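You operate a simulated robot arm through the tools that you are given. There is no shell and no other tool. Be economical: measure what you need, move in short steps, check, and stop when the job is done.

Carry out the task below with a simulated two-armed robot. There is one attempt and no reset: what you move stays moved.

## Task
On the counter top, fold the hand towel in half, so that its two long edges meet.

The check looks at the end state, three seconds after you hand in, the way a careful person would. Anything else that was tipped, shoved, dropped, spilled or broken makes it a failure. Flat cloth is picked up by pressing the open fingertips on it (5 to 10 N) and closing them slowly along it; thin cloth reads only 2 to 8 mm in the jaws.

## Robot
Two 7-joint arms with two-finger parallel grippers on one trunk, on a base that drives. Base frame: it is fixed to the floor where the robot stands at the start and does not move with it; the origin is under the middle of the robot, x ahead of it, y to its left, z up; the surface under the hand at the start is at about z = 86. Units: cm, rad, N and s.
The left shoulder is at the start at [7, 16.3, 119.5], the right one opposite. With the tool pointing down near the work surface each hand reaches from about 40 to 88 cm from the robot's upright axis, wherever it stands, measured 20 degrees to its own side. Places, roughly: counter top [60, 60, 90]; hand towel [60, 0, 90]. Payload 3.43 kg a hand.
The tool frame of a hand sits at the grasp point between the pads (the TCP): z along the fingers, y along the line on which they close. The tips reach 3.4 cm beyond it. Largest opening 12.8 cm; finger width 2.4, thickness 1.2; the body of the gripper, 4.8 by 13 cm, starts 9.6 cm behind the TCP.
Orientation is that of the tool frame in the base frame, as [roll, pitch, yaw] about the fixed x, y, z axes, in that order (R = Rz(yaw) Ry(pitch) Rx(roll)). With the fingers straight down and closing along the base's y, the tool's x points along the base's -x, its y along +y and its z along -z.

## Interface
- The arms move only by the tool step_arm. It takes "left_steps", "right_steps" or both (then of equal length, played together; a hand with none holds still); each is one flat list of numbers, 7 for each row, row after row: the shift along the tool's x, y, z in cm, then the turn, a rotation vector about the tool's x, y, z in rad, then the closure, from 0 (fully open) to 1 (shut). In form: [tx, ty, tz, wx, wy, wz, fingers, tx, ty, tz, wx, wy, wz, fingers, ...]. A call has 1 to 12 rows; each row shifts and turns the commanded pose from where the row before left it, along the tool's axes as they then stand. A row lasts 0.2 s, in which the tool goes at most 5 cm and 0.15 rad; a call with a longer step from one row to the next is refused whole, and so is a gripper value outside its range. A pose out of reach is approached as far as the arm can. The call stops where the force on the tool passes 40 N (or 10 N more than at its start, if that is more) or the arm is blocked; 0.2 s more then pass. The fingers move at their own pace (about 15.3 cm/s each) and stop on an object; they squeeze with about 34 N. The grip force told is the motor's: it shows also when the fingers shut on nothing. Time passes only in rows, and 0.2 s behind the last, so rows that do not move let the fingers close. The reply holds the time, the measured pose of the TCP, the force on the tool along the base axes, the opening and the grip force, in the units named above and with some noise, with the torque about the TCP (base axes, N m) and any sound that the robot's microphone picked up, and new pictures: "views" is both (left out), scene, wrist or none (wrist: the cameras of the hands that moved).
- Cameras (640 x 400 px; columns grow to the right, rows downward): "scene" is now at [12.85, -1.69, 140.38]; the picture's right is [-0.22, -0.98, 0.00], its down [-0.73, 0.16, -0.67] and it looks along [0.65, -0.15, -0.75] (base axes); focal length 260 px, centre (320, 200). "left" rides on the left gripper at [7.6, 1.1, -16] in its tool frame; the picture's right is [-0.15, 0.99, 0.00], its down [-0.88, -0.13, -0.46] and it looks along [-0.45, -0.07, 0.89] (tool axes); focal length 234 px, centre (320, 200). "right" rides on the right gripper at [7.6, -1.1, -16] in its tool frame; the picture's right is [0.15, 0.99, 0.00], its down [-0.88, 0.13, -0.46] and it looks along [-0.45, 0.07, 0.89] (tool axes); focal length 234 px, centre (320, 200). There is no depth. A picture from a camera that has moved, and an enlarged one, comes with that camera's place and axes in the base frame and with its lens.
- lift_body(by): slides the trunk up (or, below 0, down) by that many cm; the arms and the scene camera ride with it, the base frame stays. It gives what a move gives, with no picture.
- drive_base(legs): drives the robot by 1 to 6 legs, each [ahead, left, turn to the left] in cm, cm and rad, along the robot's own axes; the way and the turn of a leg run together, so that a leg with both is an arc; at most 150 cm and 3.142 rad a leg. The arms and the cameras ride along, it lands a little off, and it stops where it bumps. It gives what a move gives, and a new picture of the scene camera.
- pan_tilt(pan, tilt): turns the head with the scene camera to pan (to the left, within 1.501 rad either way) and tilt (down, from -0.506 to 1.204), counted from straight ahead of the robot. It gives what a move gives, and a new picture of the scene camera.
- zoom(camera, box): a new picture of the part [left, top, right, bottom] of that camera's present view, enlarged. The clock stands still meanwhile.
- job_done(): hands the job in; it is judged then, once.

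Work in short steps. Places have to be worked out from the pictures, the camera data and where the tool is seen: move nearer, look again, correct. Check each grasp and each placing, and mend what went wrong. You have 120 turns and 260 pictures in all, those below and enlarged ones among them. Open the grippers and draw the arms clear of the work before you hand the job in, unless the task says otherwise; then end with one line.

The tools are called after ">>>" by a JSON object that holds its "method" and its "body". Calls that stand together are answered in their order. step_arm: Moves the arms, as the interface text tells. Its arguments: {"type":"object","properties":{"left_steps":{"type":"array","items":{"type":"number"}},"right_steps":{"type":"array","items":{"type":"number"}},"views":{"type":"string","enum":["both","scene","wrist","none"]}},"required":[]} The other tools are called the same way: lift_body (by) slides the trunk up or down; drive_base (legs) drives the base; pan_tilt (pan, tilt) turns the head that bears the scene camera; zoom (camera, box) takes an enlarged picture of a part of a camera's view; job_done () hands the job in.

At the start:

```text
time_s: 0.0
left_ee_pos: [70.86, 19.22, 110.85]
left_ee_rot: [3.14, 0.001, 3.141]
left_force: [1.0, -0.4, 0.1]
left_torque: [0.01, 0.05, 0.02]
left_width: 12.82
left_gripper_force: 0.1
right_ee_pos: [57.25, -34.97, 107.71]
right_ee_rot: [-3.141, -0.001, -3.141]
right_force: [-0.2, 0.5, 0.0]
right_torque: [-0.03, 0.03, 0.03]
right_width: 12.8
right_gripper_force: 0.1
trunk travel left (down, up): [-67.5, 26.5]
robot x, y, heading: [0.02, 0.05, 0.003]
head pan, tilt: [-0.223, 0.841]
```

scene: 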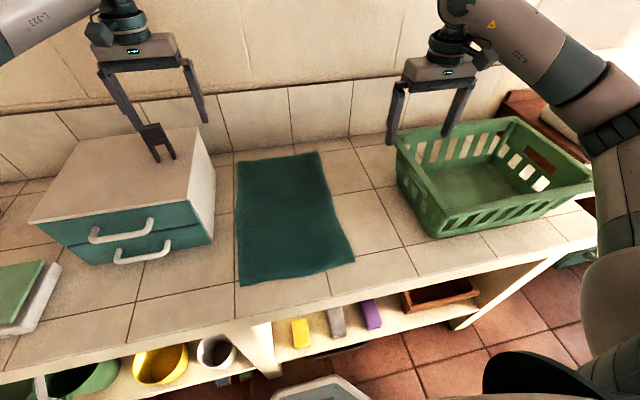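
right: 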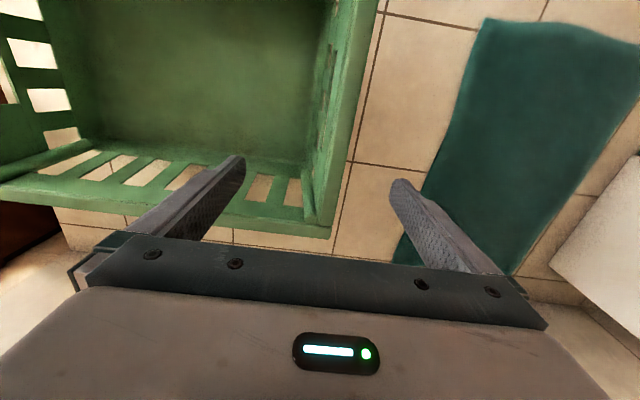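
left: 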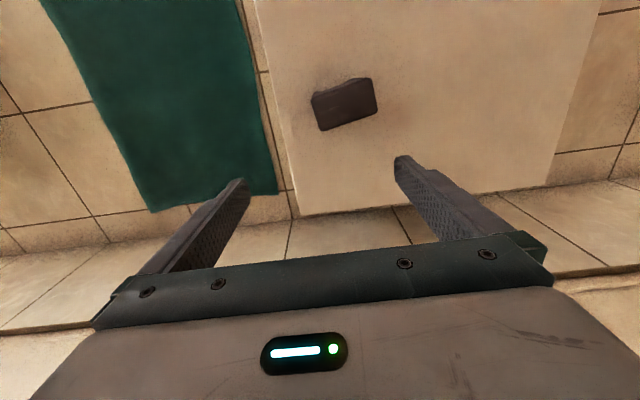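

The towel spans roughly x 40–81, y −16 to 10, with its long edges along x. The box is on its left and the basket on its right. I plan to lift the right edge with both hands, left hand at the near corner and right hand at the far corner, and swing it left. To keep the arms from crossing I first raise the trunk, then shift the robot right and turn it left.

>>> {"method": "lift_body", "body": {"by": 14}}

>>> {"method": "drive_base", "body": {"legs": [[0, -20, 0], [0, 0, 0.5]]}}

>>> {"method": "pan_tilt", "body": {"pan": -0.35, "tilt": 0.85}}

```text
time_s: 1.7
left_ee_pos: [70.78, 19.19, 124.64]
left_ee_rot: [-3.141, 0.001, -3.141]
left_force: [-0.2, 0.2, 0.4]
left_torque: [-0.01, -0.02, 0.02]
left_width: 12.8
left_gripper_force: 0.0
right_ee_pos: [57.34, -34.96, 121.66]
right_ee_rot: [3.14, 0.0, 3.141]
right_force: [-0.8, 0.4, -0.8]
right_torque: [0.01, 0.0, 0.02]
right_width: 12.76
right_gripper_force: 0.1
trunk travel left (down, up): [-81.5, 12.5]
robot x, y, heading: [-0.13, -0.2, 0.001]
head pan, tilt: [-0.223, 0.841]
```

```text
time_s: 4.7
left_ee_pos: [52.63, 31.61, 124.73]
left_ee_rot: [3.141, 0.001, -2.634]
left_force: [0.0, -1.2, 0.4]
left_torque: [-0.02, 0.04, -0.03]
left_width: 12.77
left_gripper_force: 0.0
right_ee_pos: [67.06, -22.36, 121.77]
right_ee_rot: [-3.141, 0.0, -2.632]
right_force: [0.0, 0.2, -0.9]
right_torque: [0.0, 0.04, -0.01]
right_width: 12.8
right_gripper_force: 0.1
trunk travel left (down, up): [-81.5, 12.5]
robot x, y, heading: [-0.13, -19.75, 0.51]
head pan, tilt: [-0.223, 0.841]
camera scene: at [12.12, -15.01, 154.38], right [0.28, -0.96, 0.0], down [-0.72, -0.21, -0.67], along [0.64, 0.19, -0.75], focal length 260 px, centre (320, 200)
```

scene: 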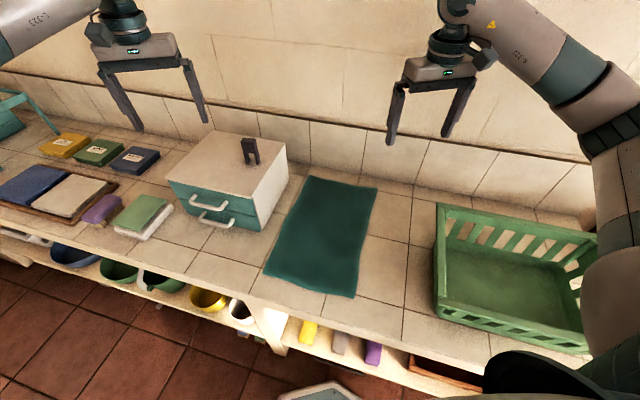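

```text
time_s: 5.4
left_ee_pos: [52.59, 31.6, 124.84]
left_ee_rot: [3.141, 0.002, -2.634]
left_force: [0.1, 0.6, 0.3]
left_torque: [0.03, 0.02, -0.01]
left_width: 12.8
left_gripper_force: 0.1
right_ee_pos: [66.99, -22.29, 121.82]
right_ee_rot: [3.141, 0.0, -2.632]
right_force: [-0.1, -0.2, 0.6]
right_torque: [-0.02, -0.01, -0.02]
right_width: 12.81
right_gripper_force: 0.1
trunk travel left (down, up): [-81.5, 12.5]
robot x, y, heading: [-0.55, -19.56, 0.514]
head pan, tilt: [-0.351, 0.85]
camera scene: at [12.25, -15.89, 154.31], right [0.16, -0.99, 0.0], down [-0.74, -0.12, -0.66], along [0.65, 0.1, -0.75], focal length 260 px, centre (320, 200)
```

scene: 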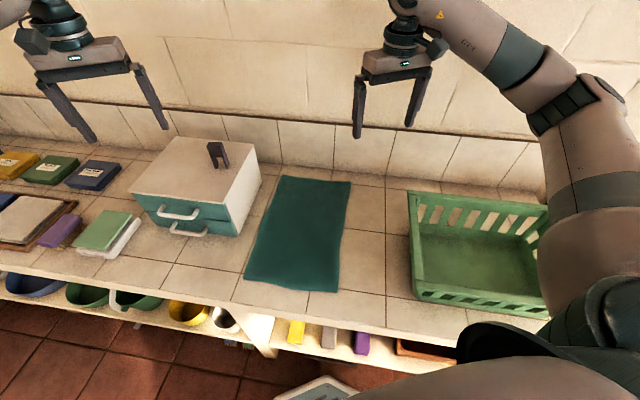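

The move worked, so I zoom in on the towel to locate its corners.

>>> {"method": "zoom", "body": {"camera": "scene", "box": [220, 150, 420, 310]}}

```text
2.50 times, centred on (320, 230) of scene
camera zoom: at [12.25, -15.89, 154.31], right [0.16, -0.99, 0.0], down [-0.74, -0.12, -0.66], along [0.65, 0.1, -0.75], focal length 651 px, centre (320, 125)
```

zoom: 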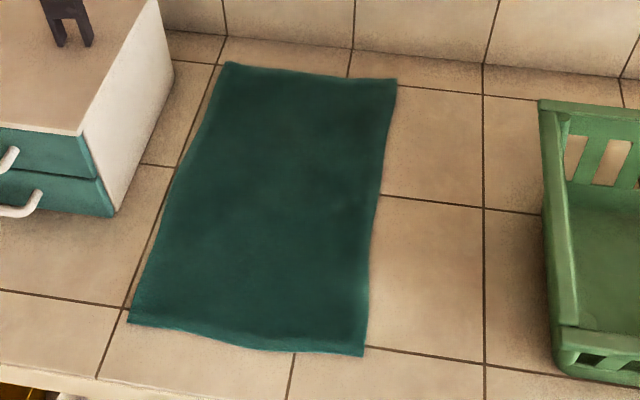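

Corners at z≈86: near-right (40,−16.5), far-right (82,−16.7), far-left (82,9.5), near-left (39.5,9.7). I align both grippers to close along base y and move them high toward the right edge.

>>> {"method": "step_arm", "body": {"left_steps": [0, 0, 0, 0, 0, 0.127, 0.3, 0, 0, 0, 0, 0, 0.127, 0.3, 0, 0, 0, 0, 0, 0.127, 0.3, 0, 0, 0, 0, 0, 0.126, 0.3, 1, -4.5, 0, 0, 0, 0, 0.6, 1, -4.5, 0, 0, 0, 0, 0.6, 1, -4.5, 0, 0, 0, 0, 0.6, 1, -4.5, 0, 0, 0, 0, 0.6, 1, -4.5, 0, 0, 0, 0, 0.6, 1, -4.5, 0, 0, 0, 0, 0.6, 1, -4.5, 0, 0, 0, 0, 0.6, 1, -4.5, 0, 0, 0, 0, 0.6], "right_steps": [0, 0, 0, 0, 0, 0.127, 0.3, 0, 0, 0, 0, 0, 0.127, 0.3, 0, 0, 0, 0, 0, 0.127, 0.3, 0, 0, 0, 0, 0, 0.128, 0.3, -1.4, 0.9, 0, 0, 0, 0, 0.6, -1.4, 0.9, 0, 0, 0, 0, 0.6, -1.4, 0.9, 0, 0, 0, 0, 0.6, -1.4, 0.9, 0, 0, 0, 0, 0.6, -1.4, 0.9, 0, 0, 0, 0, 0.6, -1.4, 0.9, 0, 0, 0, 0, 0.6, -1.4, 0.9, 0, 0, 0, 0, 0.6, -1.4, 0.9, 0, 0, 0, 0, 0.6]}}

```text
time_s: 8.0
left_ee_pos: [44.39, -4.55, 124.68]
left_ee_rot: [-3.142, 0.0, -3.14]
left_force: [0.7, -0.4, 0.5]
left_torque: [0.05, 0.0, -0.03]
left_width: 5.11
left_gripper_force: 0.0
right_ee_pos: [78.28, -15.2, 121.72]
right_ee_rot: [3.14, 0.0, -3.141]
right_force: [0.6, -0.1, -0.3]
right_torque: [0.03, -0.01, 0.0]
right_width: 5.12
right_gripper_force: 0.1
trunk travel left (down, up): [-81.5, 12.5]
robot x, y, heading: [-0.07, -19.68, 0.515]
head pan, tilt: [-0.351, 0.85]
camera scene: at [12.33, -16.12, 154.31], right [0.16, -0.99, 0.0], down [-0.74, -0.12, -0.66], along [0.65, 0.1, -0.75], focal length 260 px, centre (320, 200)
camera right: at [70.83, -16.4, 137.57], right [-0.15, 0.99, 0.0], down [0.88, 0.13, 0.46], along [0.45, 0.07, -0.89], focal length 234 px, centre (320, 200)
camera left: at [36.84, -3.45, 140.71], right [0.14, 0.99, 0.0], down [0.88, -0.13, 0.45], along [0.45, -0.06, -0.89], focal length 234 px, centre (320, 200)
```

scene: 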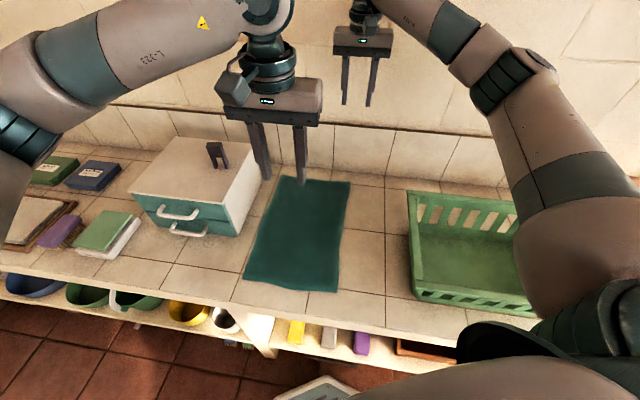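
right: 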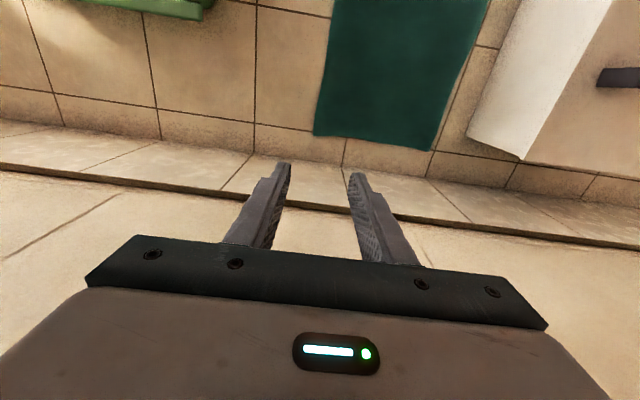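
left: 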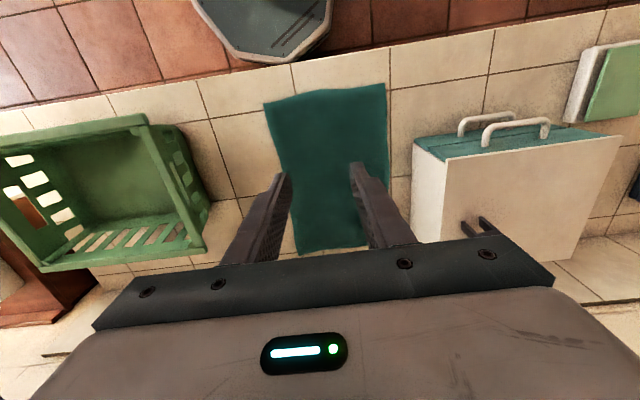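

Both hands are aligned. I bring the left hand over the near-right corner, lower the trunk back down, and then look with the wrist cameras.

>>> {"method": "step_arm", "body": {"left_steps": [0.4, -3.5, 0, 0, 0, 0, 0.72, 0.4, -3.5, 0, 0, 0, 0, 0.72, 0.4, -3.5, 0, 0, 0, 0, 0.72], "right_steps": [0, 0, 0, 0, 0, 0, 0.72, 0, 0, 0, 0, 0, 0, 0.72, 0, 0, 0, 0, 0, 0, 0.72], "views": "none"}}

>>> {"method": "lift_body", "body": {"by": -14}}

>>> {"method": "step_arm", "body": {"left_steps": [0, 0, 3, 0, 0, 0, 0.72, 0, 0, 3, 0, 0, 0, 0.72, 0, 0, 3, 0, 0, 0, 0.72, 0, 0, 3, 0, 0, 0, 0.72], "right_steps": [0, 0, 3, 0, 0, 0, 0.72, 0, 0, 3, 0, 0, 0, 0.72, 0, 0, 2, 0, 0, 0, 0.72, 0, 0, 1, 0, 0, 0, 0.72]}}

```text
time_s: 8.8
left_ee_pos: [43.26, -14.95, 125.08]
left_ee_rot: [3.141, -0.002, -3.136]
left_force: [-0.4, 0.1, -0.5]
left_torque: [0.03, 0.01, 0.02]
left_width: 3.55
left_gripper_force: 0.1
right_ee_pos: [78.31, -15.25, 121.71]
right_ee_rot: [3.141, 0.0, -3.139]
right_force: [-0.3, -0.8, 0.3]
right_torque: [0.01, -0.02, 0.02]
right_width: 3.58
right_gripper_force: 0.0
trunk travel left (down, up): [-81.5, 12.5]
robot x, y, heading: [-0.09, -19.72, 0.507]
head pan, tilt: [-0.351, 0.85]
```

```text
time_s: 10.4
left_ee_pos: [43.27, -14.87, 111.14]
left_ee_rot: [-3.141, 0.0, -3.139]
left_force: [0.4, -0.2, 0.2]
left_torque: [0.03, 0.0, 0.01]
left_width: 3.58
left_gripper_force: 0.2
right_ee_pos: [78.32, -15.08, 107.8]
right_ee_rot: [-3.141, 0.001, -3.141]
right_force: [0.6, -0.1, -0.3]
right_torque: [0.01, 0.01, 0.01]
right_width: 3.57
right_gripper_force: 0.0
trunk travel left (down, up): [-67.5, 26.5]
robot x, y, heading: [0.38, -19.74, 0.509]
head pan, tilt: [-0.351, 0.85]
```

```text
time_s: 11.4
left_ee_pos: [43.24, -15.05, 98.86]
left_ee_rot: [-3.141, -0.001, -3.141]
left_force: [0.3, -0.2, -0.6]
left_torque: [-0.01, 0.02, 0.0]
left_width: 3.59
left_gripper_force: 0.0
right_ee_pos: [78.47, -15.09, 98.79]
right_ee_rot: [-3.141, 0.0, 3.141]
right_force: [0.7, 0.9, -0.7]
right_torque: [0.0, -0.01, -0.02]
right_width: 3.58
right_gripper_force: 0.2
trunk travel left (down, up): [-67.5, 26.5]
robot x, y, heading: [0.13, -19.89, 0.503]
head pan, tilt: [-0.351, 0.85]
camera scene: at [12.33, -15.89, 140.31], right [0.16, -0.99, 0.0], down [-0.74, -0.12, -0.66], along [0.65, 0.1, -0.75], focal length 260 px, centre (320, 200)
camera right: at [70.8, -16.33, 114.7], right [-0.15, 0.99, 0.0], down [0.88, 0.13, 0.46], along [0.45, 0.07, -0.89], focal length 234 px, centre (320, 200)
camera left: at [35.61, -13.9, 114.91], right [0.14, 0.99, 0.0], down [0.88, -0.13, 0.46], along [0.45, -0.07, -0.89], focal length 234 px, centre (320, 200)
```

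scene: 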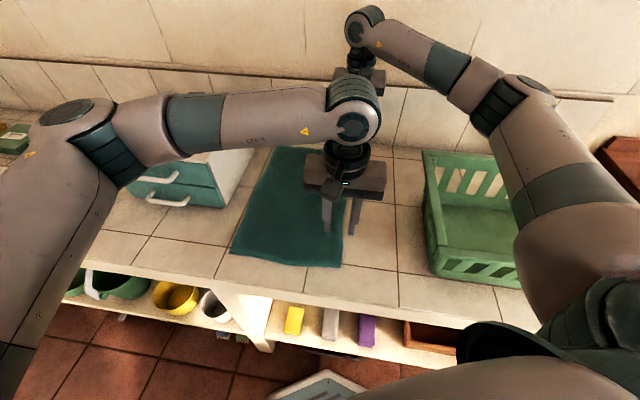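
right: 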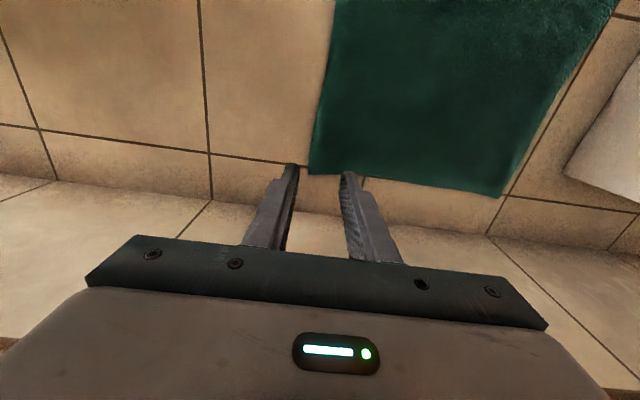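
left: 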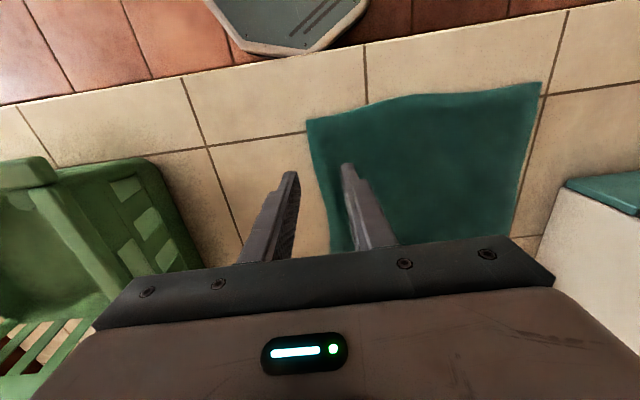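

The wrist views put the right edge at y≈−16.2. With the TCP at −15.0, the outer finger sits just off the edge and the inner finger is on the cloth. I descend to just above contact, then in small steps.

>>> {"method": "step_arm", "body": {"left_steps": [0, 0, 3, 0, 0, 0, 0.72, 0, 0, 3, 0, 0, 0, 0.72, 0, 0, 2, 0, 0, 0, 0.72, 0, 0, 0.6, 0, 0, 0, 0.72, 0, 0, 0.3, 0, 0, 0, 0.72], "right_steps": [0, 0, 3, 0, 0, 0, 0.72, 0, 0, 3, 0, 0, 0, 0.72, 0, 0, 2, 0, 0, 0, 0.72, 0, 0, 0.6, 0, 0, 0, 0.72, 0, 0, 0.3, 0, 0, 0, 0.72], "views": "wrist"}}

```text
time_s: 12.7
left_ee_pos: [43.16, -14.9, 90.3]
left_ee_rot: [3.14, -0.001, -3.141]
left_force: [0.8, -1.3, 0.7]
left_torque: [0.02, -0.04, -0.02]
left_width: 3.58
left_gripper_force: 0.1
right_ee_pos: [78.3, -15.14, 89.74]
right_ee_rot: [3.14, 0.001, -3.141]
right_force: [0.7, -0.7, 1.2]
right_torque: [0.05, 0.01, -0.01]
right_width: 3.6
right_gripper_force: 0.1
trunk travel left (down, up): [-67.5, 26.5]
robot x, y, heading: [0.15, -19.73, 0.512]
head pan, tilt: [-0.351, 0.85]
camera right: at [70.8, -16.2, 105.68], right [-0.15, 0.99, 0.0], down [0.88, 0.13, 0.46], along [0.45, 0.07, -0.89], focal length 234 px, centre (320, 200)
camera left: at [35.53, -13.74, 106.22], right [0.14, 0.99, 0.0], down [0.88, -0.13, 0.46], along [0.45, -0.07, -0.89], focal length 234 px, centre (320, 200)
```

right: 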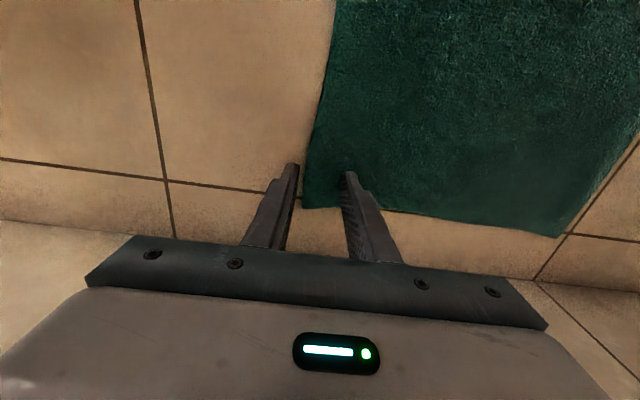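
left: 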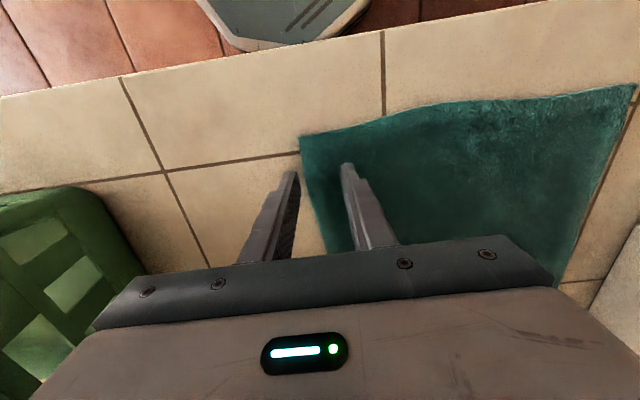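

The fingers straddle the edge as intended with no contact yet. I press down in small steps.

>>> {"method": "step_arm", "body": {"left_steps": [0, 0, 0.3, 0, 0, 0, 0.72, 0, 0, 0.3, 0, 0, 0, 0.72, 0, 0, 0.2, 0, 0, 0, 0.72], "right_steps": [0, 0, 0.2, 0, 0, 0, 0.72, 0, 0, 0, 0, 0, 0, 0.72, 0, 0, 0, 0, 0, 0, 0.72], "views": "none"}}

```text
time_s: 13.4
left_ee_pos: [43.23, -14.94, 89.61]
left_ee_rot: [-3.141, 0.004, -3.139]
left_force: [-1.4, 1.0, 24.0]
left_torque: [0.62, 0.07, 0.03]
left_width: 3.6
left_gripper_force: 0.3
right_ee_pos: [78.21, -15.15, 89.77]
right_ee_rot: [-3.139, 0.003, -3.14]
right_force: [1.0, 0.8, 4.0]
right_torque: [0.1, -0.03, 0.0]
right_width: 3.6
right_gripper_force: 0.6
trunk travel left (down, up): [-67.5, 26.5]
robot x, y, heading: [0.17, -19.38, 0.509]
head pan, tilt: [-0.351, 0.85]
```

Contact is at TCP z≈89.7. The left hand presses too hard at 24 N, so I ease it off and press the right a touch more before closing.

>>> {"method": "step_arm", "body": {"left_steps": [0, 0, -0.15, 0, 0, 0, 0.72, 0, 0, 0, 0, 0, 0, 0.72], "right_steps": [0, 0, 0.06, 0, 0, 0, 0.72, 0, 0, 0, 0, 0, 0, 0.72], "views": "none"}}

```text
time_s: 14.1
left_ee_pos: [43.06, -14.88, 89.57]
left_ee_rot: [-3.141, 0.004, -3.141]
left_force: [3.0, -1.1, 27.2]
left_torque: [0.62, -0.04, -0.06]
left_width: 3.56
left_gripper_force: 0.2
right_ee_pos: [78.26, -15.14, 89.8]
right_ee_rot: [3.141, 0.002, -3.141]
right_force: [-1.1, -0.4, 3.0]
right_torque: [0.12, 0.04, 0.04]
right_width: 3.6
right_gripper_force: 0.1
trunk travel left (down, up): [-67.5, 26.5]
robot x, y, heading: [-0.22, -19.8, 0.504]
head pan, tilt: [-0.351, 0.85]
```

>>> {"method": "step_arm", "body": {"left_steps": [0, 0, -0.25, 0, 0, 0, 0.72, 0, 0, 0, 0, 0, 0, 0.72], "right_steps": [0, 0, 0.08, 0, 0, 0, 0.72, 0, 0, 0, 0, 0, 0, 0.72], "views": "none"}}

```text
time_s: 14.7
left_ee_pos: [43.18, -14.82, 89.8]
left_ee_rot: [-3.142, -0.001, -3.14]
left_force: [1.2, -0.5, 5.8]
left_torque: [0.1, -0.02, -0.04]
left_width: 3.57
left_gripper_force: 0.1
right_ee_pos: [78.31, -15.1, 89.67]
right_ee_rot: [3.14, 0.002, -3.141]
right_force: [-1.9, 0.0, 10.7]
right_torque: [0.25, 0.06, 0.06]
right_width: 3.58
right_gripper_force: 0.0
trunk travel left (down, up): [-67.5, 26.5]
robot x, y, heading: [0.08, -19.74, 0.508]
head pan, tilt: [-0.351, 0.85]
```

Left reads 6 N and right 11 N, both about right. Now I close slowly.

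>>> {"method": "step_arm", "body": {"left_steps": [0, 0, 0.04, 0, 0, 0, 0.75, 0, 0, 0, 0, 0, 0, 0.78, 0, 0, 0, 0, 0, 0, 0.81, 0, 0, 0, 0, 0, 0, 0.84, 0, 0, 0, 0, 0, 0, 0.87, 0, 0, 0, 0, 0, 0, 0.9, 0, 0, 0, 0, 0, 0, 0.93, 0, 0, 0, 0, 0, 0, 0.96, 0, 0, 0, 0, 0, 0, 1, 0, 0, 0, 0, 0, 0, 1], "right_steps": [0, 0, 0, 0, 0, 0, 0.75, 0, 0, 0, 0, 0, 0, 0.78, 0, 0, 0, 0, 0, 0, 0.81, 0, 0, 0, 0, 0, 0, 0.84, 0, 0, 0, 0, 0, 0, 0.87, 0, 0, 0, 0, 0, 0, 0.9, 0, 0, 0, 0, 0, 0, 0.93, 0, 0, 0, 0, 0, 0, 0.96, 0, 0, 0, 0, 0, 0, 1, 0, 0, 0, 0, 0, 0, 1]}}

```text
time_s: 16.9
left_ee_pos: [43.32, -14.71, 89.92]
left_ee_rot: [3.141, 0.001, -3.14]
left_force: [0.5, 0.8, 2.4]
left_torque: [-0.01, 0.0, 0.02]
left_width: 0.48
left_gripper_force: 33.6
right_ee_pos: [78.19, -15.11, 89.66]
right_ee_rot: [3.141, 0.002, 3.141]
right_force: [-0.2, 3.4, 14.0]
right_torque: [0.18, 0.01, -0.04]
right_width: 0.46
right_gripper_force: 34.1
trunk travel left (down, up): [-67.5, 26.5]
robot x, y, heading: [-0.35, -19.79, 0.513]
head pan, tilt: [-0.351, 0.85]
camera scene: at [12.06, -15.87, 140.33], right [0.16, -0.99, 0.0], down [-0.74, -0.12, -0.66], along [0.65, 0.1, -0.75], focal length 260 px, centre (320, 200)
camera right: at [70.66, -16.17, 105.52], right [-0.15, 0.99, 0.0], down [0.88, 0.13, 0.46], along [0.45, 0.07, -0.89], focal length 234 px, centre (320, 200)
camera left: at [35.59, -13.68, 105.71], right [0.14, 0.99, 0.0], down [0.88, -0.13, 0.46], along [0.45, -0.07, -0.89], focal length 234 px, centre (320, 200)
```

scene: 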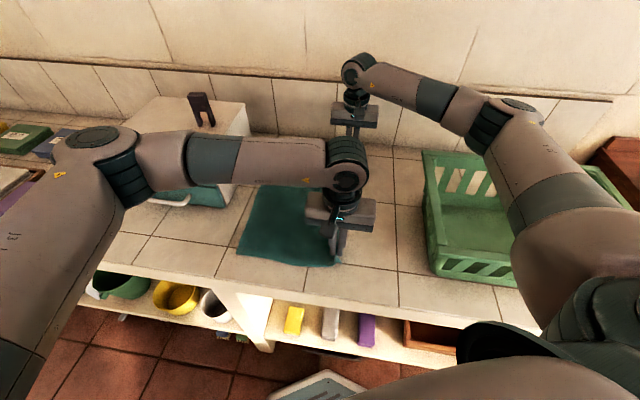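
right: 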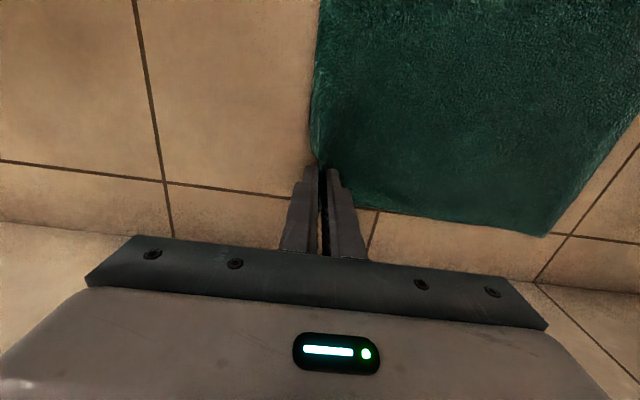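
left: 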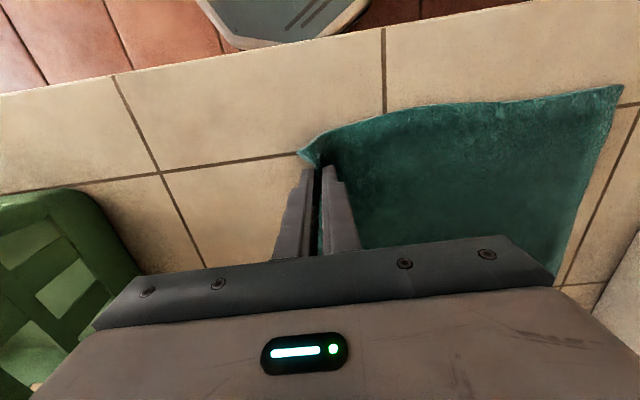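

Both jaws read 4.6–4.8 mm, so cloth is held. I lift a few cm to verify.

>>> {"method": "step_arm", "body": {"left_steps": [0, 0, -1, 0, 0, 0, 1, 0, 0.5, -1.5, 0, 0, 0, 1, 0, 0.5, -1.5, 0, 0, 0, 1], "right_steps": [0, 0, -1, 0, 0, 0, 1, 0, 0.5, -1.5, 0, 0, 0, 1, 0, 0.5, -1.5, 0, 0, 0, 1]}}

```text
time_s: 17.6
left_ee_pos: [43.27, -13.79, 93.51]
left_ee_rot: [-3.141, 0.0, -3.139]
left_force: [0.4, -0.6, -0.8]
left_torque: [-0.02, -0.03, 0.0]
left_width: 0.48
left_gripper_force: 34.2
right_ee_pos: [78.12, -14.11, 93.7]
right_ee_rot: [-3.142, -0.001, -3.141]
right_force: [-0.2, 0.5, 0.0]
right_torque: [0.01, 0.01, -0.02]
right_width: 0.43
right_gripper_force: 34.1
trunk travel left (down, up): [-67.5, 26.5]
robot x, y, heading: [-0.04, -19.85, 0.507]
head pan, tilt: [-0.351, 0.85]
camera scene: at [12.26, -15.9, 140.3], right [0.16, -0.99, 0.0], down [-0.74, -0.12, -0.66], along [0.65, 0.1, -0.75], focal length 260 px, centre (320, 200)
camera right: at [70.64, -15.16, 109.51], right [-0.15, 0.99, 0.0], down [0.88, 0.13, 0.46], along [0.45, 0.07, -0.89], focal length 234 px, centre (320, 200)
camera left: at [35.65, -12.67, 109.46], right [0.14, 0.99, 0.0], down [0.88, -0.13, 0.46], along [0.45, -0.07, -0.89], focal length 234 px, centre (320, 200)
```

scene: 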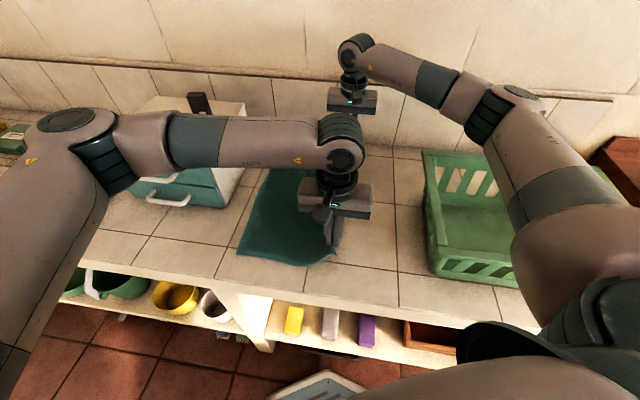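
right: 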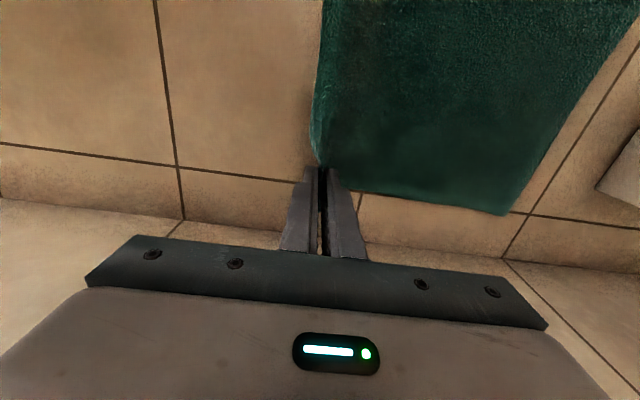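
left: 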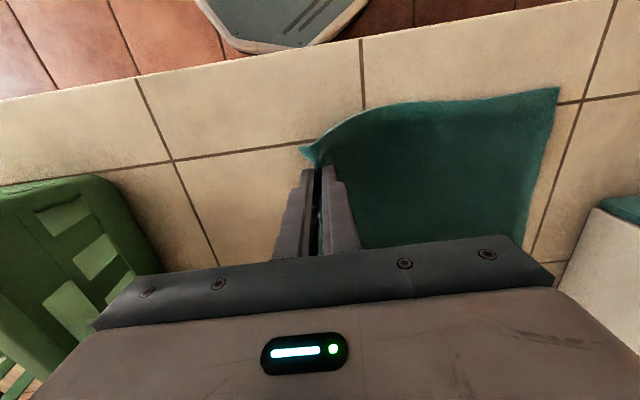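

Both corners came up. Now I carry the edge over in a slow arc about the fold line y≈−3.4, ending a few cm above the far half.

>>> {"method": "step_arm", "body": {"left_steps": [0, 1, -1.5, 0, 0, 0, 1, 0, 1, -1.5, 0, 0, 0, 1, 0, 1.5, -1.5, 0, 0, 0, 1, 0, 1.5, -1.5, 0, 0, 0, 1, 0, 2, -0.8, 0, 0, 0, 1, 0, 2, -0.7, 0, 0, 0, 1, 0, 2, 0, 0, 0, 0, 1, 0, 2, 0, 0, 0, 0, 1, 0, 2, 0.5, 0, 0, 0, 1, 0, 2, 1, 0, 0, 0, 1, 0, 2, 1.2, 0, 0, 0, 1, 0, 1.5, 1.3, 0, 0, 0, 1], "right_steps": [0, 1, -1.5, 0, 0, 0, 1, 0, 1, -1.5, 0, 0, 0, 1, 0, 1.5, -1.5, 0, 0, 0, 1, 0, 1.5, -1.5, 0, 0, 0, 1, 0, 2, -0.8, 0, 0, 0, 1, 0, 2, -0.7, 0, 0, 0, 1, 0, 2, 0, 0, 0, 0, 1, 0, 2, 0, 0, 0, 0, 1, 0, 2, 0.5, 0, 0, 0, 1, 0, 2, 1, 0, 0, 0, 1, 0, 2, 1.2, 0, 0, 0, 1, 0, 1.5, 1.3, 0, 0, 0, 1]}}

```text
time_s: 20.2
left_ee_pos: [43.29, 6.88, 97.06]
left_ee_rot: [-3.14, 0.0, -3.14]
left_force: [0.1, -0.5, 0.3]
left_torque: [-0.05, -0.03, 0.01]
left_width: 0.49
left_gripper_force: 34.0
right_ee_pos: [78.29, 6.45, 96.98]
right_ee_rot: [-3.14, -0.001, 3.141]
right_force: [-0.9, -0.3, 0.4]
right_torque: [-0.02, 0.02, -0.02]
right_width: 0.47
right_gripper_force: 34.1
trunk travel left (down, up): [-67.5, 26.5]
robot x, y, heading: [-0.09, -19.59, 0.507]
head pan, tilt: [-0.351, 0.85]
camera scene: at [12.25, -15.74, 140.31], right [0.16, -0.99, 0.0], down [-0.74, -0.12, -0.66], along [0.65, 0.1, -0.75], focal length 260 px, centre (320, 200)
camera right: at [70.75, 5.39, 112.89], right [-0.15, 0.99, 0.0], down [0.88, 0.13, 0.46], along [0.45, 0.07, -0.89], focal length 234 px, centre (320, 200)
camera left: at [35.63, 8.04, 113.11], right [0.15, 0.99, 0.0], down [0.88, -0.13, 0.46], along [0.45, -0.07, -0.89], focal length 234 px, centre (320, 200)
```

scene: 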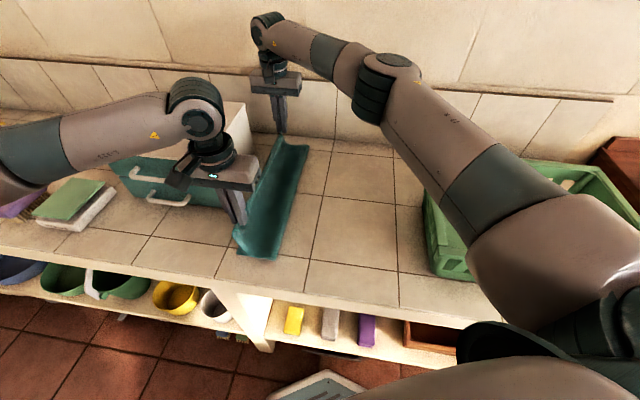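
right: 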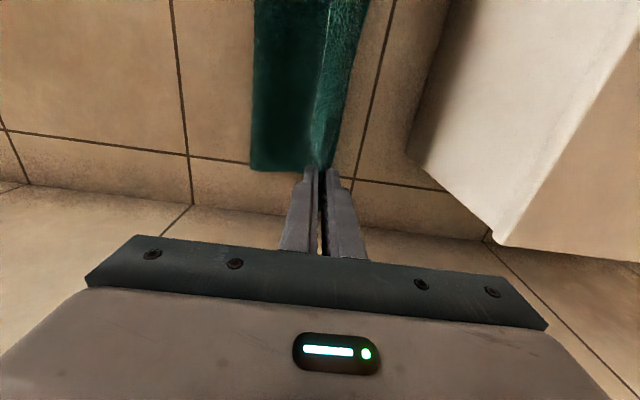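
left: 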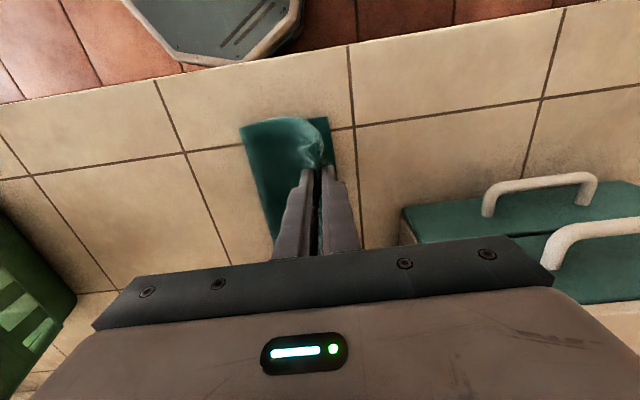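

The edge is over and the bottom layer stayed in place. I lower until the fingertips are just above the bottom layer, easing outward to about y=8.

>>> {"method": "step_arm", "body": {"left_steps": [0, 0.3, 1.2, 0, 0, 0, 1, 0, 0.3, 1.2, 0, 0, 0, 1, 0, 0.3, 1.2, 0, 0, 0, 1, 0, 0.3, 1.2, 0, 0, 0, 1, 0, 0, 0.9, 0, 0, 0, 1], "right_steps": [0, 0.4, 1.2, 0, 0, 0, 1, 0, 0.4, 1.2, 0, 0, 0, 1, 0, 0.4, 1.2, 0, 0, 0, 1, 0, 0.4, 1.2, 0, 0, 0, 1, 0, 0, 0.9, 0, 0, 0, 1]}}

>>> {"method": "zoom", "body": {"camera": "scene", "box": [200, 110, 340, 270]}}

```text
time_s: 21.4
left_ee_pos: [43.34, 7.73, 91.51]
left_ee_rot: [3.141, -0.002, -3.14]
left_force: [0.2, -0.7, 0.4]
left_torque: [-0.01, -0.04, 0.04]
left_width: 0.49
left_gripper_force: 34.0
right_ee_pos: [78.38, 7.92, 91.32]
right_ee_rot: [3.141, 0.0, -3.14]
right_force: [-0.3, -0.7, -0.7]
right_torque: [-0.02, -0.02, 0.0]
right_width: 0.47
right_gripper_force: 34.3
trunk travel left (down, up): [-67.5, 26.5]
robot x, y, heading: [0.14, -19.23, 0.509]
head pan, tilt: [-0.351, 0.85]
camera scene: at [12.29, -15.94, 140.31], right [0.16, -0.99, 0.0], down [-0.74, -0.12, -0.66], along [0.65, 0.1, -0.75], focal length 260 px, centre (320, 200)
camera right: at [70.84, 6.84, 107.15], right [-0.15, 0.99, 0.0], down [0.88, 0.13, 0.46], along [0.45, 0.07, -0.89], focal length 234 px, centre (320, 200)
camera left: at [35.71, 8.97, 107.46], right [0.14, 0.99, 0.0], down [0.88, -0.13, 0.45], along [0.45, -0.07, -0.89], focal length 234 px, centre (320, 200)
```

scene: 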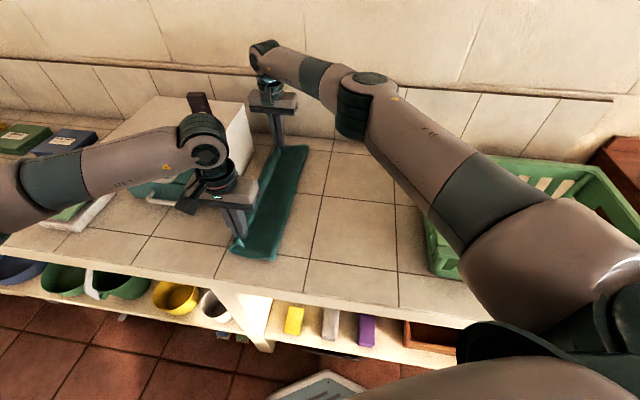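
right: 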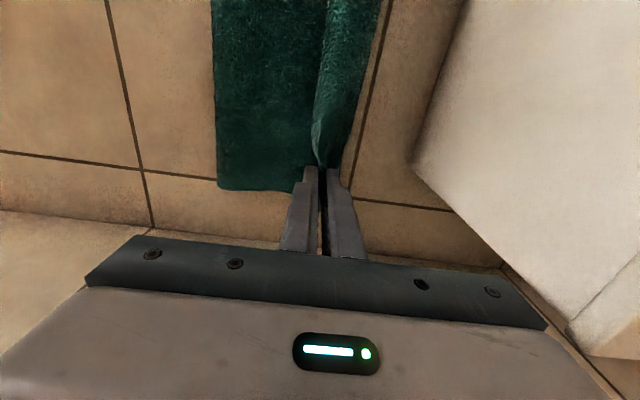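
left: 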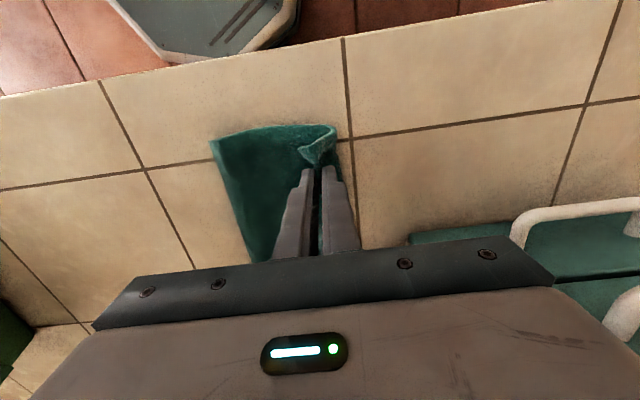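

```text
2.50 times, centred on (270, 190) of scene
camera zoom: at [12.29, -15.94, 140.31], right [0.16, -0.99, 0.0], down [-0.74, -0.12, -0.66], along [0.65, 0.1, -0.75], focal length 651 px, centre (445, 225)
```

zoom: 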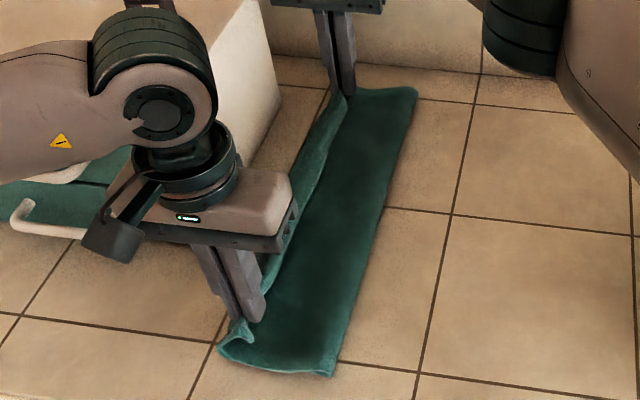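

As expected, the held edge is doubled back about 2 cm on the −y side, and the fold line sits at y≈−1.3, about 2 cm left of the middle. I lower the last cm while backing up about 1.8 cm so the flap has room when released, then open slightly.

>>> {"method": "step_arm", "body": {"left_steps": [0, -0.6, 0.4, 0, 0, 0, 1, 0, -0.6, 0.4, 0, 0, 0, 1, 0, -0.6, 0.2, 0, 0, 0, 1, 0, 0, 0, 0, 0, 0, 0.9, 0, 0, 0, 0, 0, 0, 0.85], "right_steps": [0, -0.6, 0.4, 0, 0, 0, 1, 0, -0.6, 0.3, 0, 0, 0, 1, 0, -0.6, 0.1, 0, 0, 0, 1, 0, 0, 0, 0, 0, 0, 0.9, 0, 0, 0, 0, 0, 0, 0.85]}}

>>> {"method": "zoom", "body": {"camera": "scene", "box": [200, 110, 340, 270]}}

```text
time_s: 22.6
left_ee_pos: [43.31, 5.79, 90.49]
left_ee_rot: [-3.141, -0.001, -3.14]
left_force: [-0.1, -0.1, 1.8]
left_torque: [0.02, -0.04, -0.04]
left_width: 1.89
left_gripper_force: 0.1
right_ee_pos: [78.34, 6.1, 90.49]
right_ee_rot: [-3.14, 0.0, 3.14]
right_force: [-0.2, 0.8, 2.0]
right_torque: [0.02, 0.05, 0.0]
right_width: 1.9
right_gripper_force: 0.0
trunk travel left (down, up): [-67.5, 26.5]
robot x, y, heading: [0.22, -19.75, 0.506]
head pan, tilt: [-0.351, 0.85]
camera scene: at [12.24, -15.95, 140.32], right [0.16, -0.99, 0.0], down [-0.74, -0.12, -0.66], along [0.65, 0.1, -0.75], focal length 260 px, centre (320, 200)
camera right: at [70.79, 5.09, 106.35], right [-0.15, 0.99, 0.0], down [0.88, 0.13, 0.46], along [0.45, 0.07, -0.89], focal length 234 px, centre (320, 200)
camera left: at [35.69, 7.04, 106.56], right [0.15, 0.99, 0.0], down [0.88, -0.13, 0.46], along [0.45, -0.07, -0.89], focal length 234 px, centre (320, 200)
```

scene: 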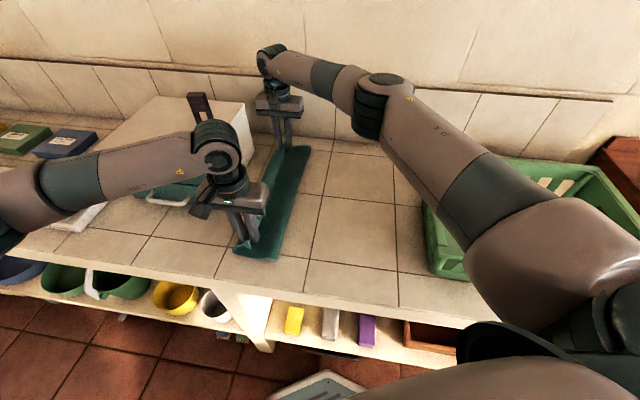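
right: 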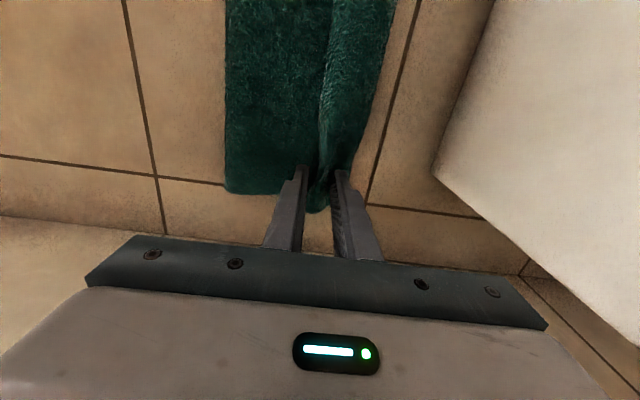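
left: 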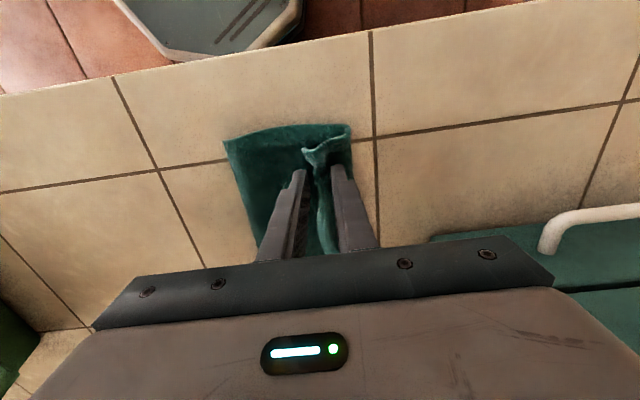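

```text
2.50 times, centred on (270, 190) of scene
camera zoom: at [12.24, -15.95, 140.32], right [0.16, -0.99, 0.0], down [-0.74, -0.12, -0.66], along [0.65, 0.1, -0.75], focal length 651 px, centre (445, 225)
```

zoom: 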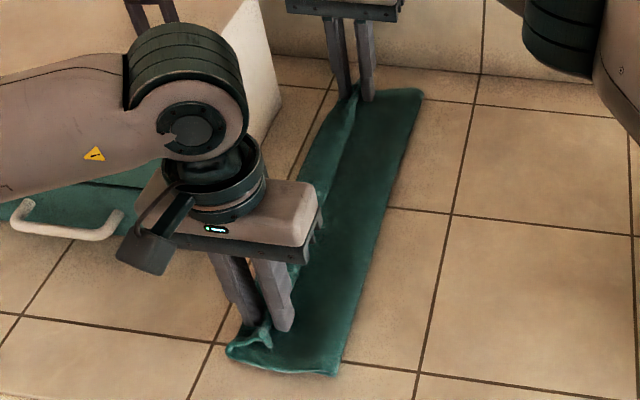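

The cloth is free in the jaws. I raise both hands straight up and clear to see how the flap lies.

>>> {"method": "step_arm", "body": {"left_steps": [0, 0, -1, 0, 0, 0, 0.8, 0, 0, -2, 0, 0, 0, 0.8, 0, 0, -4, 0, 0, 0, 0.8, 0, 0, -4, 0, 0, 0, 0.8, 0, 0, -4, 0, 0, 0, 0.8, 3, 0, 0, 0, 0, 0, 0.8, 3, 3, 0, 0, 0, 0, 0.8, 0, 4, 0, 0, 0, 0, 0.8], "right_steps": [0, 0, -1, 0, 0, 0, 0.8, 0, 0, -2, 0, 0, 0, 0.8, 0, 0, -4, 0, 0, 0, 0.8, 0, 0, -4, 0, 0, 0, 0.8, 0, 0, -4, 0, 0, 0, 0.8, 0, 0, 0, 0, 0, 0, 0.8, 0, 0, 0, 0, 0, 0, 0.8, 0, 0, 0, 0, 0, 0, 0.8]}}

>>> {"method": "zoom", "body": {"camera": "scene", "box": [200, 110, 340, 270]}}

```text
time_s: 24.4
left_ee_pos: [37.05, 13.23, 105.52]
left_ee_rot: [-3.139, 0.0, -3.142]
left_force: [0.3, 0.3, -0.3]
left_torque: [-0.02, 0.0, 0.03]
left_width: 2.56
left_gripper_force: 0.1
right_ee_pos: [78.47, 6.31, 105.48]
right_ee_rot: [-3.14, 0.001, -3.14]
right_force: [0.0, 0.8, 0.5]
right_torque: [-0.05, 0.04, 0.04]
right_width: 2.55
right_gripper_force: 0.0
trunk travel left (down, up): [-67.5, 26.5]
robot x, y, heading: [0.01, -19.91, 0.506]
head pan, tilt: [-0.351, 0.85]
camera scene: at [12.23, -15.76, 140.31], right [0.16, -0.99, 0.0], down [-0.74, -0.12, -0.66], along [0.65, 0.1, -0.75], focal length 260 px, centre (320, 200)
camera right: at [70.91, 5.31, 121.33], right [-0.15, 0.99, 0.0], down [0.88, 0.13, 0.46], along [0.45, 0.07, -0.89], focal length 234 px, centre (320, 200)
camera left: at [29.39, 14.37, 121.56], right [0.15, 0.99, 0.0], down [0.88, -0.13, 0.46], along [0.45, -0.07, -0.89], focal length 234 px, centre (320, 200)
```

scene: 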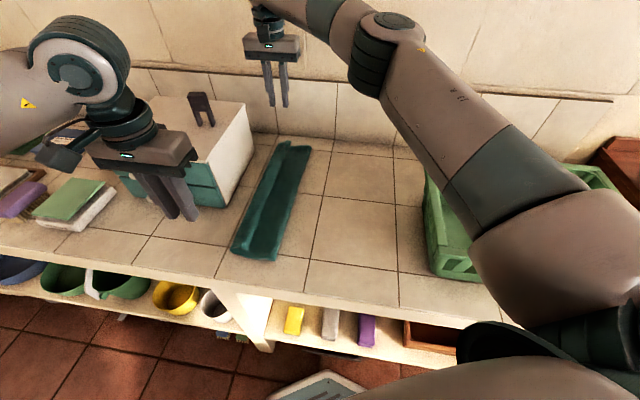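
right: 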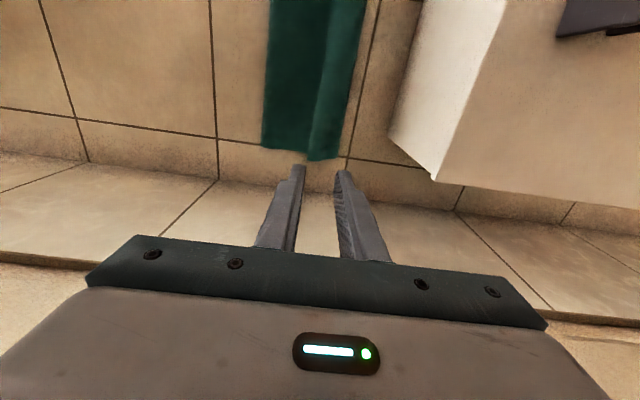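
left: 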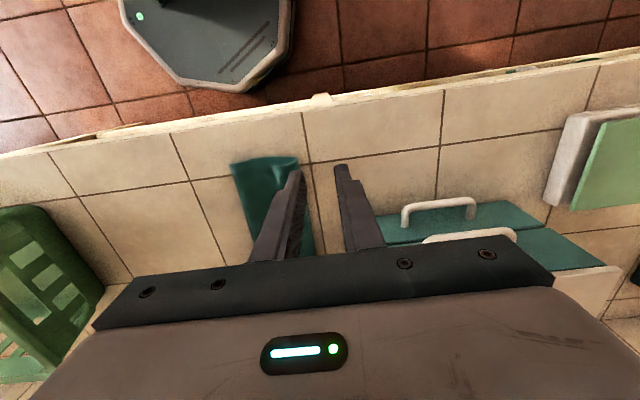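

```text
2.50 times, centred on (270, 190) of scene
camera zoom: at [12.23, -15.76, 140.31], right [0.16, -0.99, 0.0], down [-0.74, -0.12, -0.66], along [0.65, 0.1, -0.75], focal length 651 px, centre (445, 225)
```

zoom: 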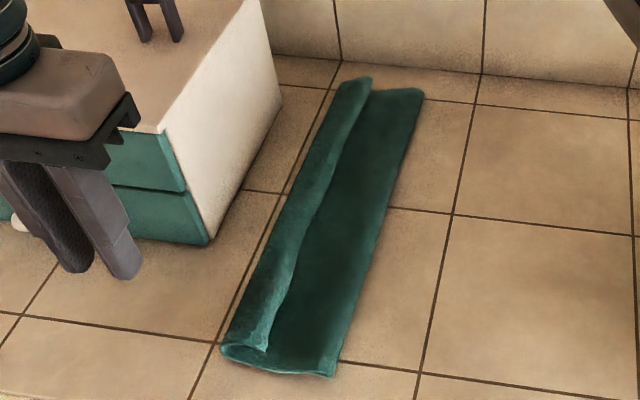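

The fold is good, except a 4–5 cm flap along the moved edge is turned back to y≈5, and the fold line is at y≈−1.6. I'll unroll the flap by pressing with nearly closed fingers, −y finger on the upper layer and +y finger on the flap, then opening. That pushes the flap out and draws the upper layer back. First I get into position.

>>> {"method": "step_arm", "body": {"left_steps": [-2.5, -4.4, 0, 0, 0, 0, 0.85, -2.5, -4.4, 0, -0.1, 0, 0, 0.85, 0, 0, 4, 0, 0, 0, 0.85, 0, 0, 4, 0, 0, 0, 0.85, 0, 0, 4, 0, 0, 0, 0.85, 0, 0, 2, 0, 0, 0, 0.85], "right_steps": [0, -1, 0, 0, 0, 0, 0.85, 0, -0.9, 0, -0.1, 0, 0, 0.85, 0, 0, 4, 0, 0, 0, 0.85, 0, 0, 4, 0, 0, 0, 0.85, 0, 0, 4, 0, 0, 0, 0.85, 0, 0, 2, 0, 0, 0, 0.85], "views": "wrist"}}

```text
refused: row 1 steps farther than a row can; nothing moved
```

>>> {"method": "step_arm", "body": {"left_steps": [-2, -3, 0, 0, 0, 0, 0.85, -2, -3, 0, -0.1, 0, 0, 0.85, -1, -2.8, 0, 0, 0, 0, 0.85, 0, 0, 4, 0, 0, 0, 0.85, 0, 0, 4, 0, 0, 0, 0.85, 0, 0, 4, 0, 0, 0, 0.85, 0, 0, 2, 0, 0, 0, 0.85], "right_steps": [0, -1, 0, 0, 0, 0, 0.85, 0, -0.9, 0, -0.1, 0, 0, 0.85, 0, 0, 0, 0, 0, 0, 0.85, 0, 0, 4, 0, 0, 0, 0.85, 0, 0, 4, 0, 0, 0, 0.85, 0, 0, 4, 0, 0, 0, 0.85, 0, 0, 2, 0, 0, 0, 0.85], "views": "wrist"}}

```text
time_s: 26.1
left_ee_pos: [42.32, 5.59, 91.33]
left_ee_rot: [3.043, -0.004, -3.141]
left_force: [-0.2, 0.7, 0.6]
left_torque: [0.02, -0.01, -0.01]
left_width: 1.94
left_gripper_force: 0.1
right_ee_pos: [78.44, 5.57, 91.65]
right_ee_rot: [3.042, -0.001, -3.141]
right_force: [-0.3, 0.2, 0.1]
right_torque: [-0.01, 0.04, 0.01]
right_width: 1.94
right_gripper_force: 0.1
trunk travel left (down, up): [-67.5, 26.5]
robot x, y, heading: [0.07, -19.7, 0.511]
head pan, tilt: [-0.351, 0.85]
camera right: at [70.95, 2.9, 107.34], right [-0.15, 0.98, 0.1], down [0.88, 0.08, 0.47], along [0.45, 0.16, -0.88], focal length 234 px, centre (320, 200)
camera left: at [34.69, 5.2, 107.14], right [0.15, 0.98, 0.1], down [0.88, -0.17, 0.44], along [0.45, 0.02, -0.89], focal length 234 px, centre (320, 200)
```

right: 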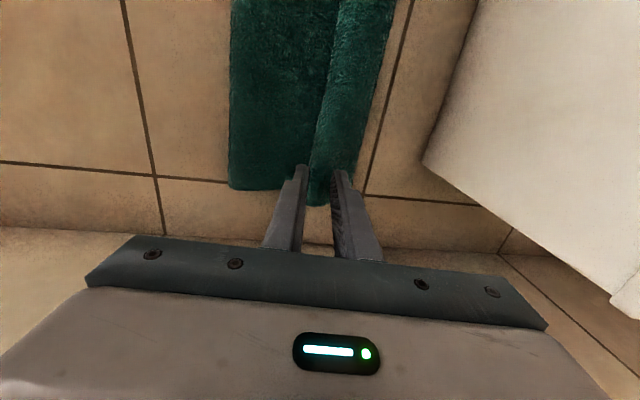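
left: 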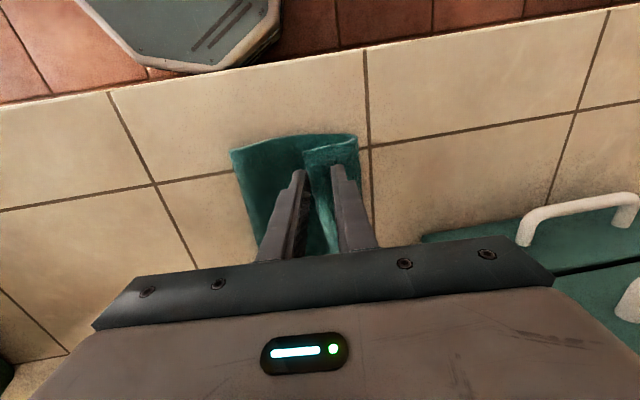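

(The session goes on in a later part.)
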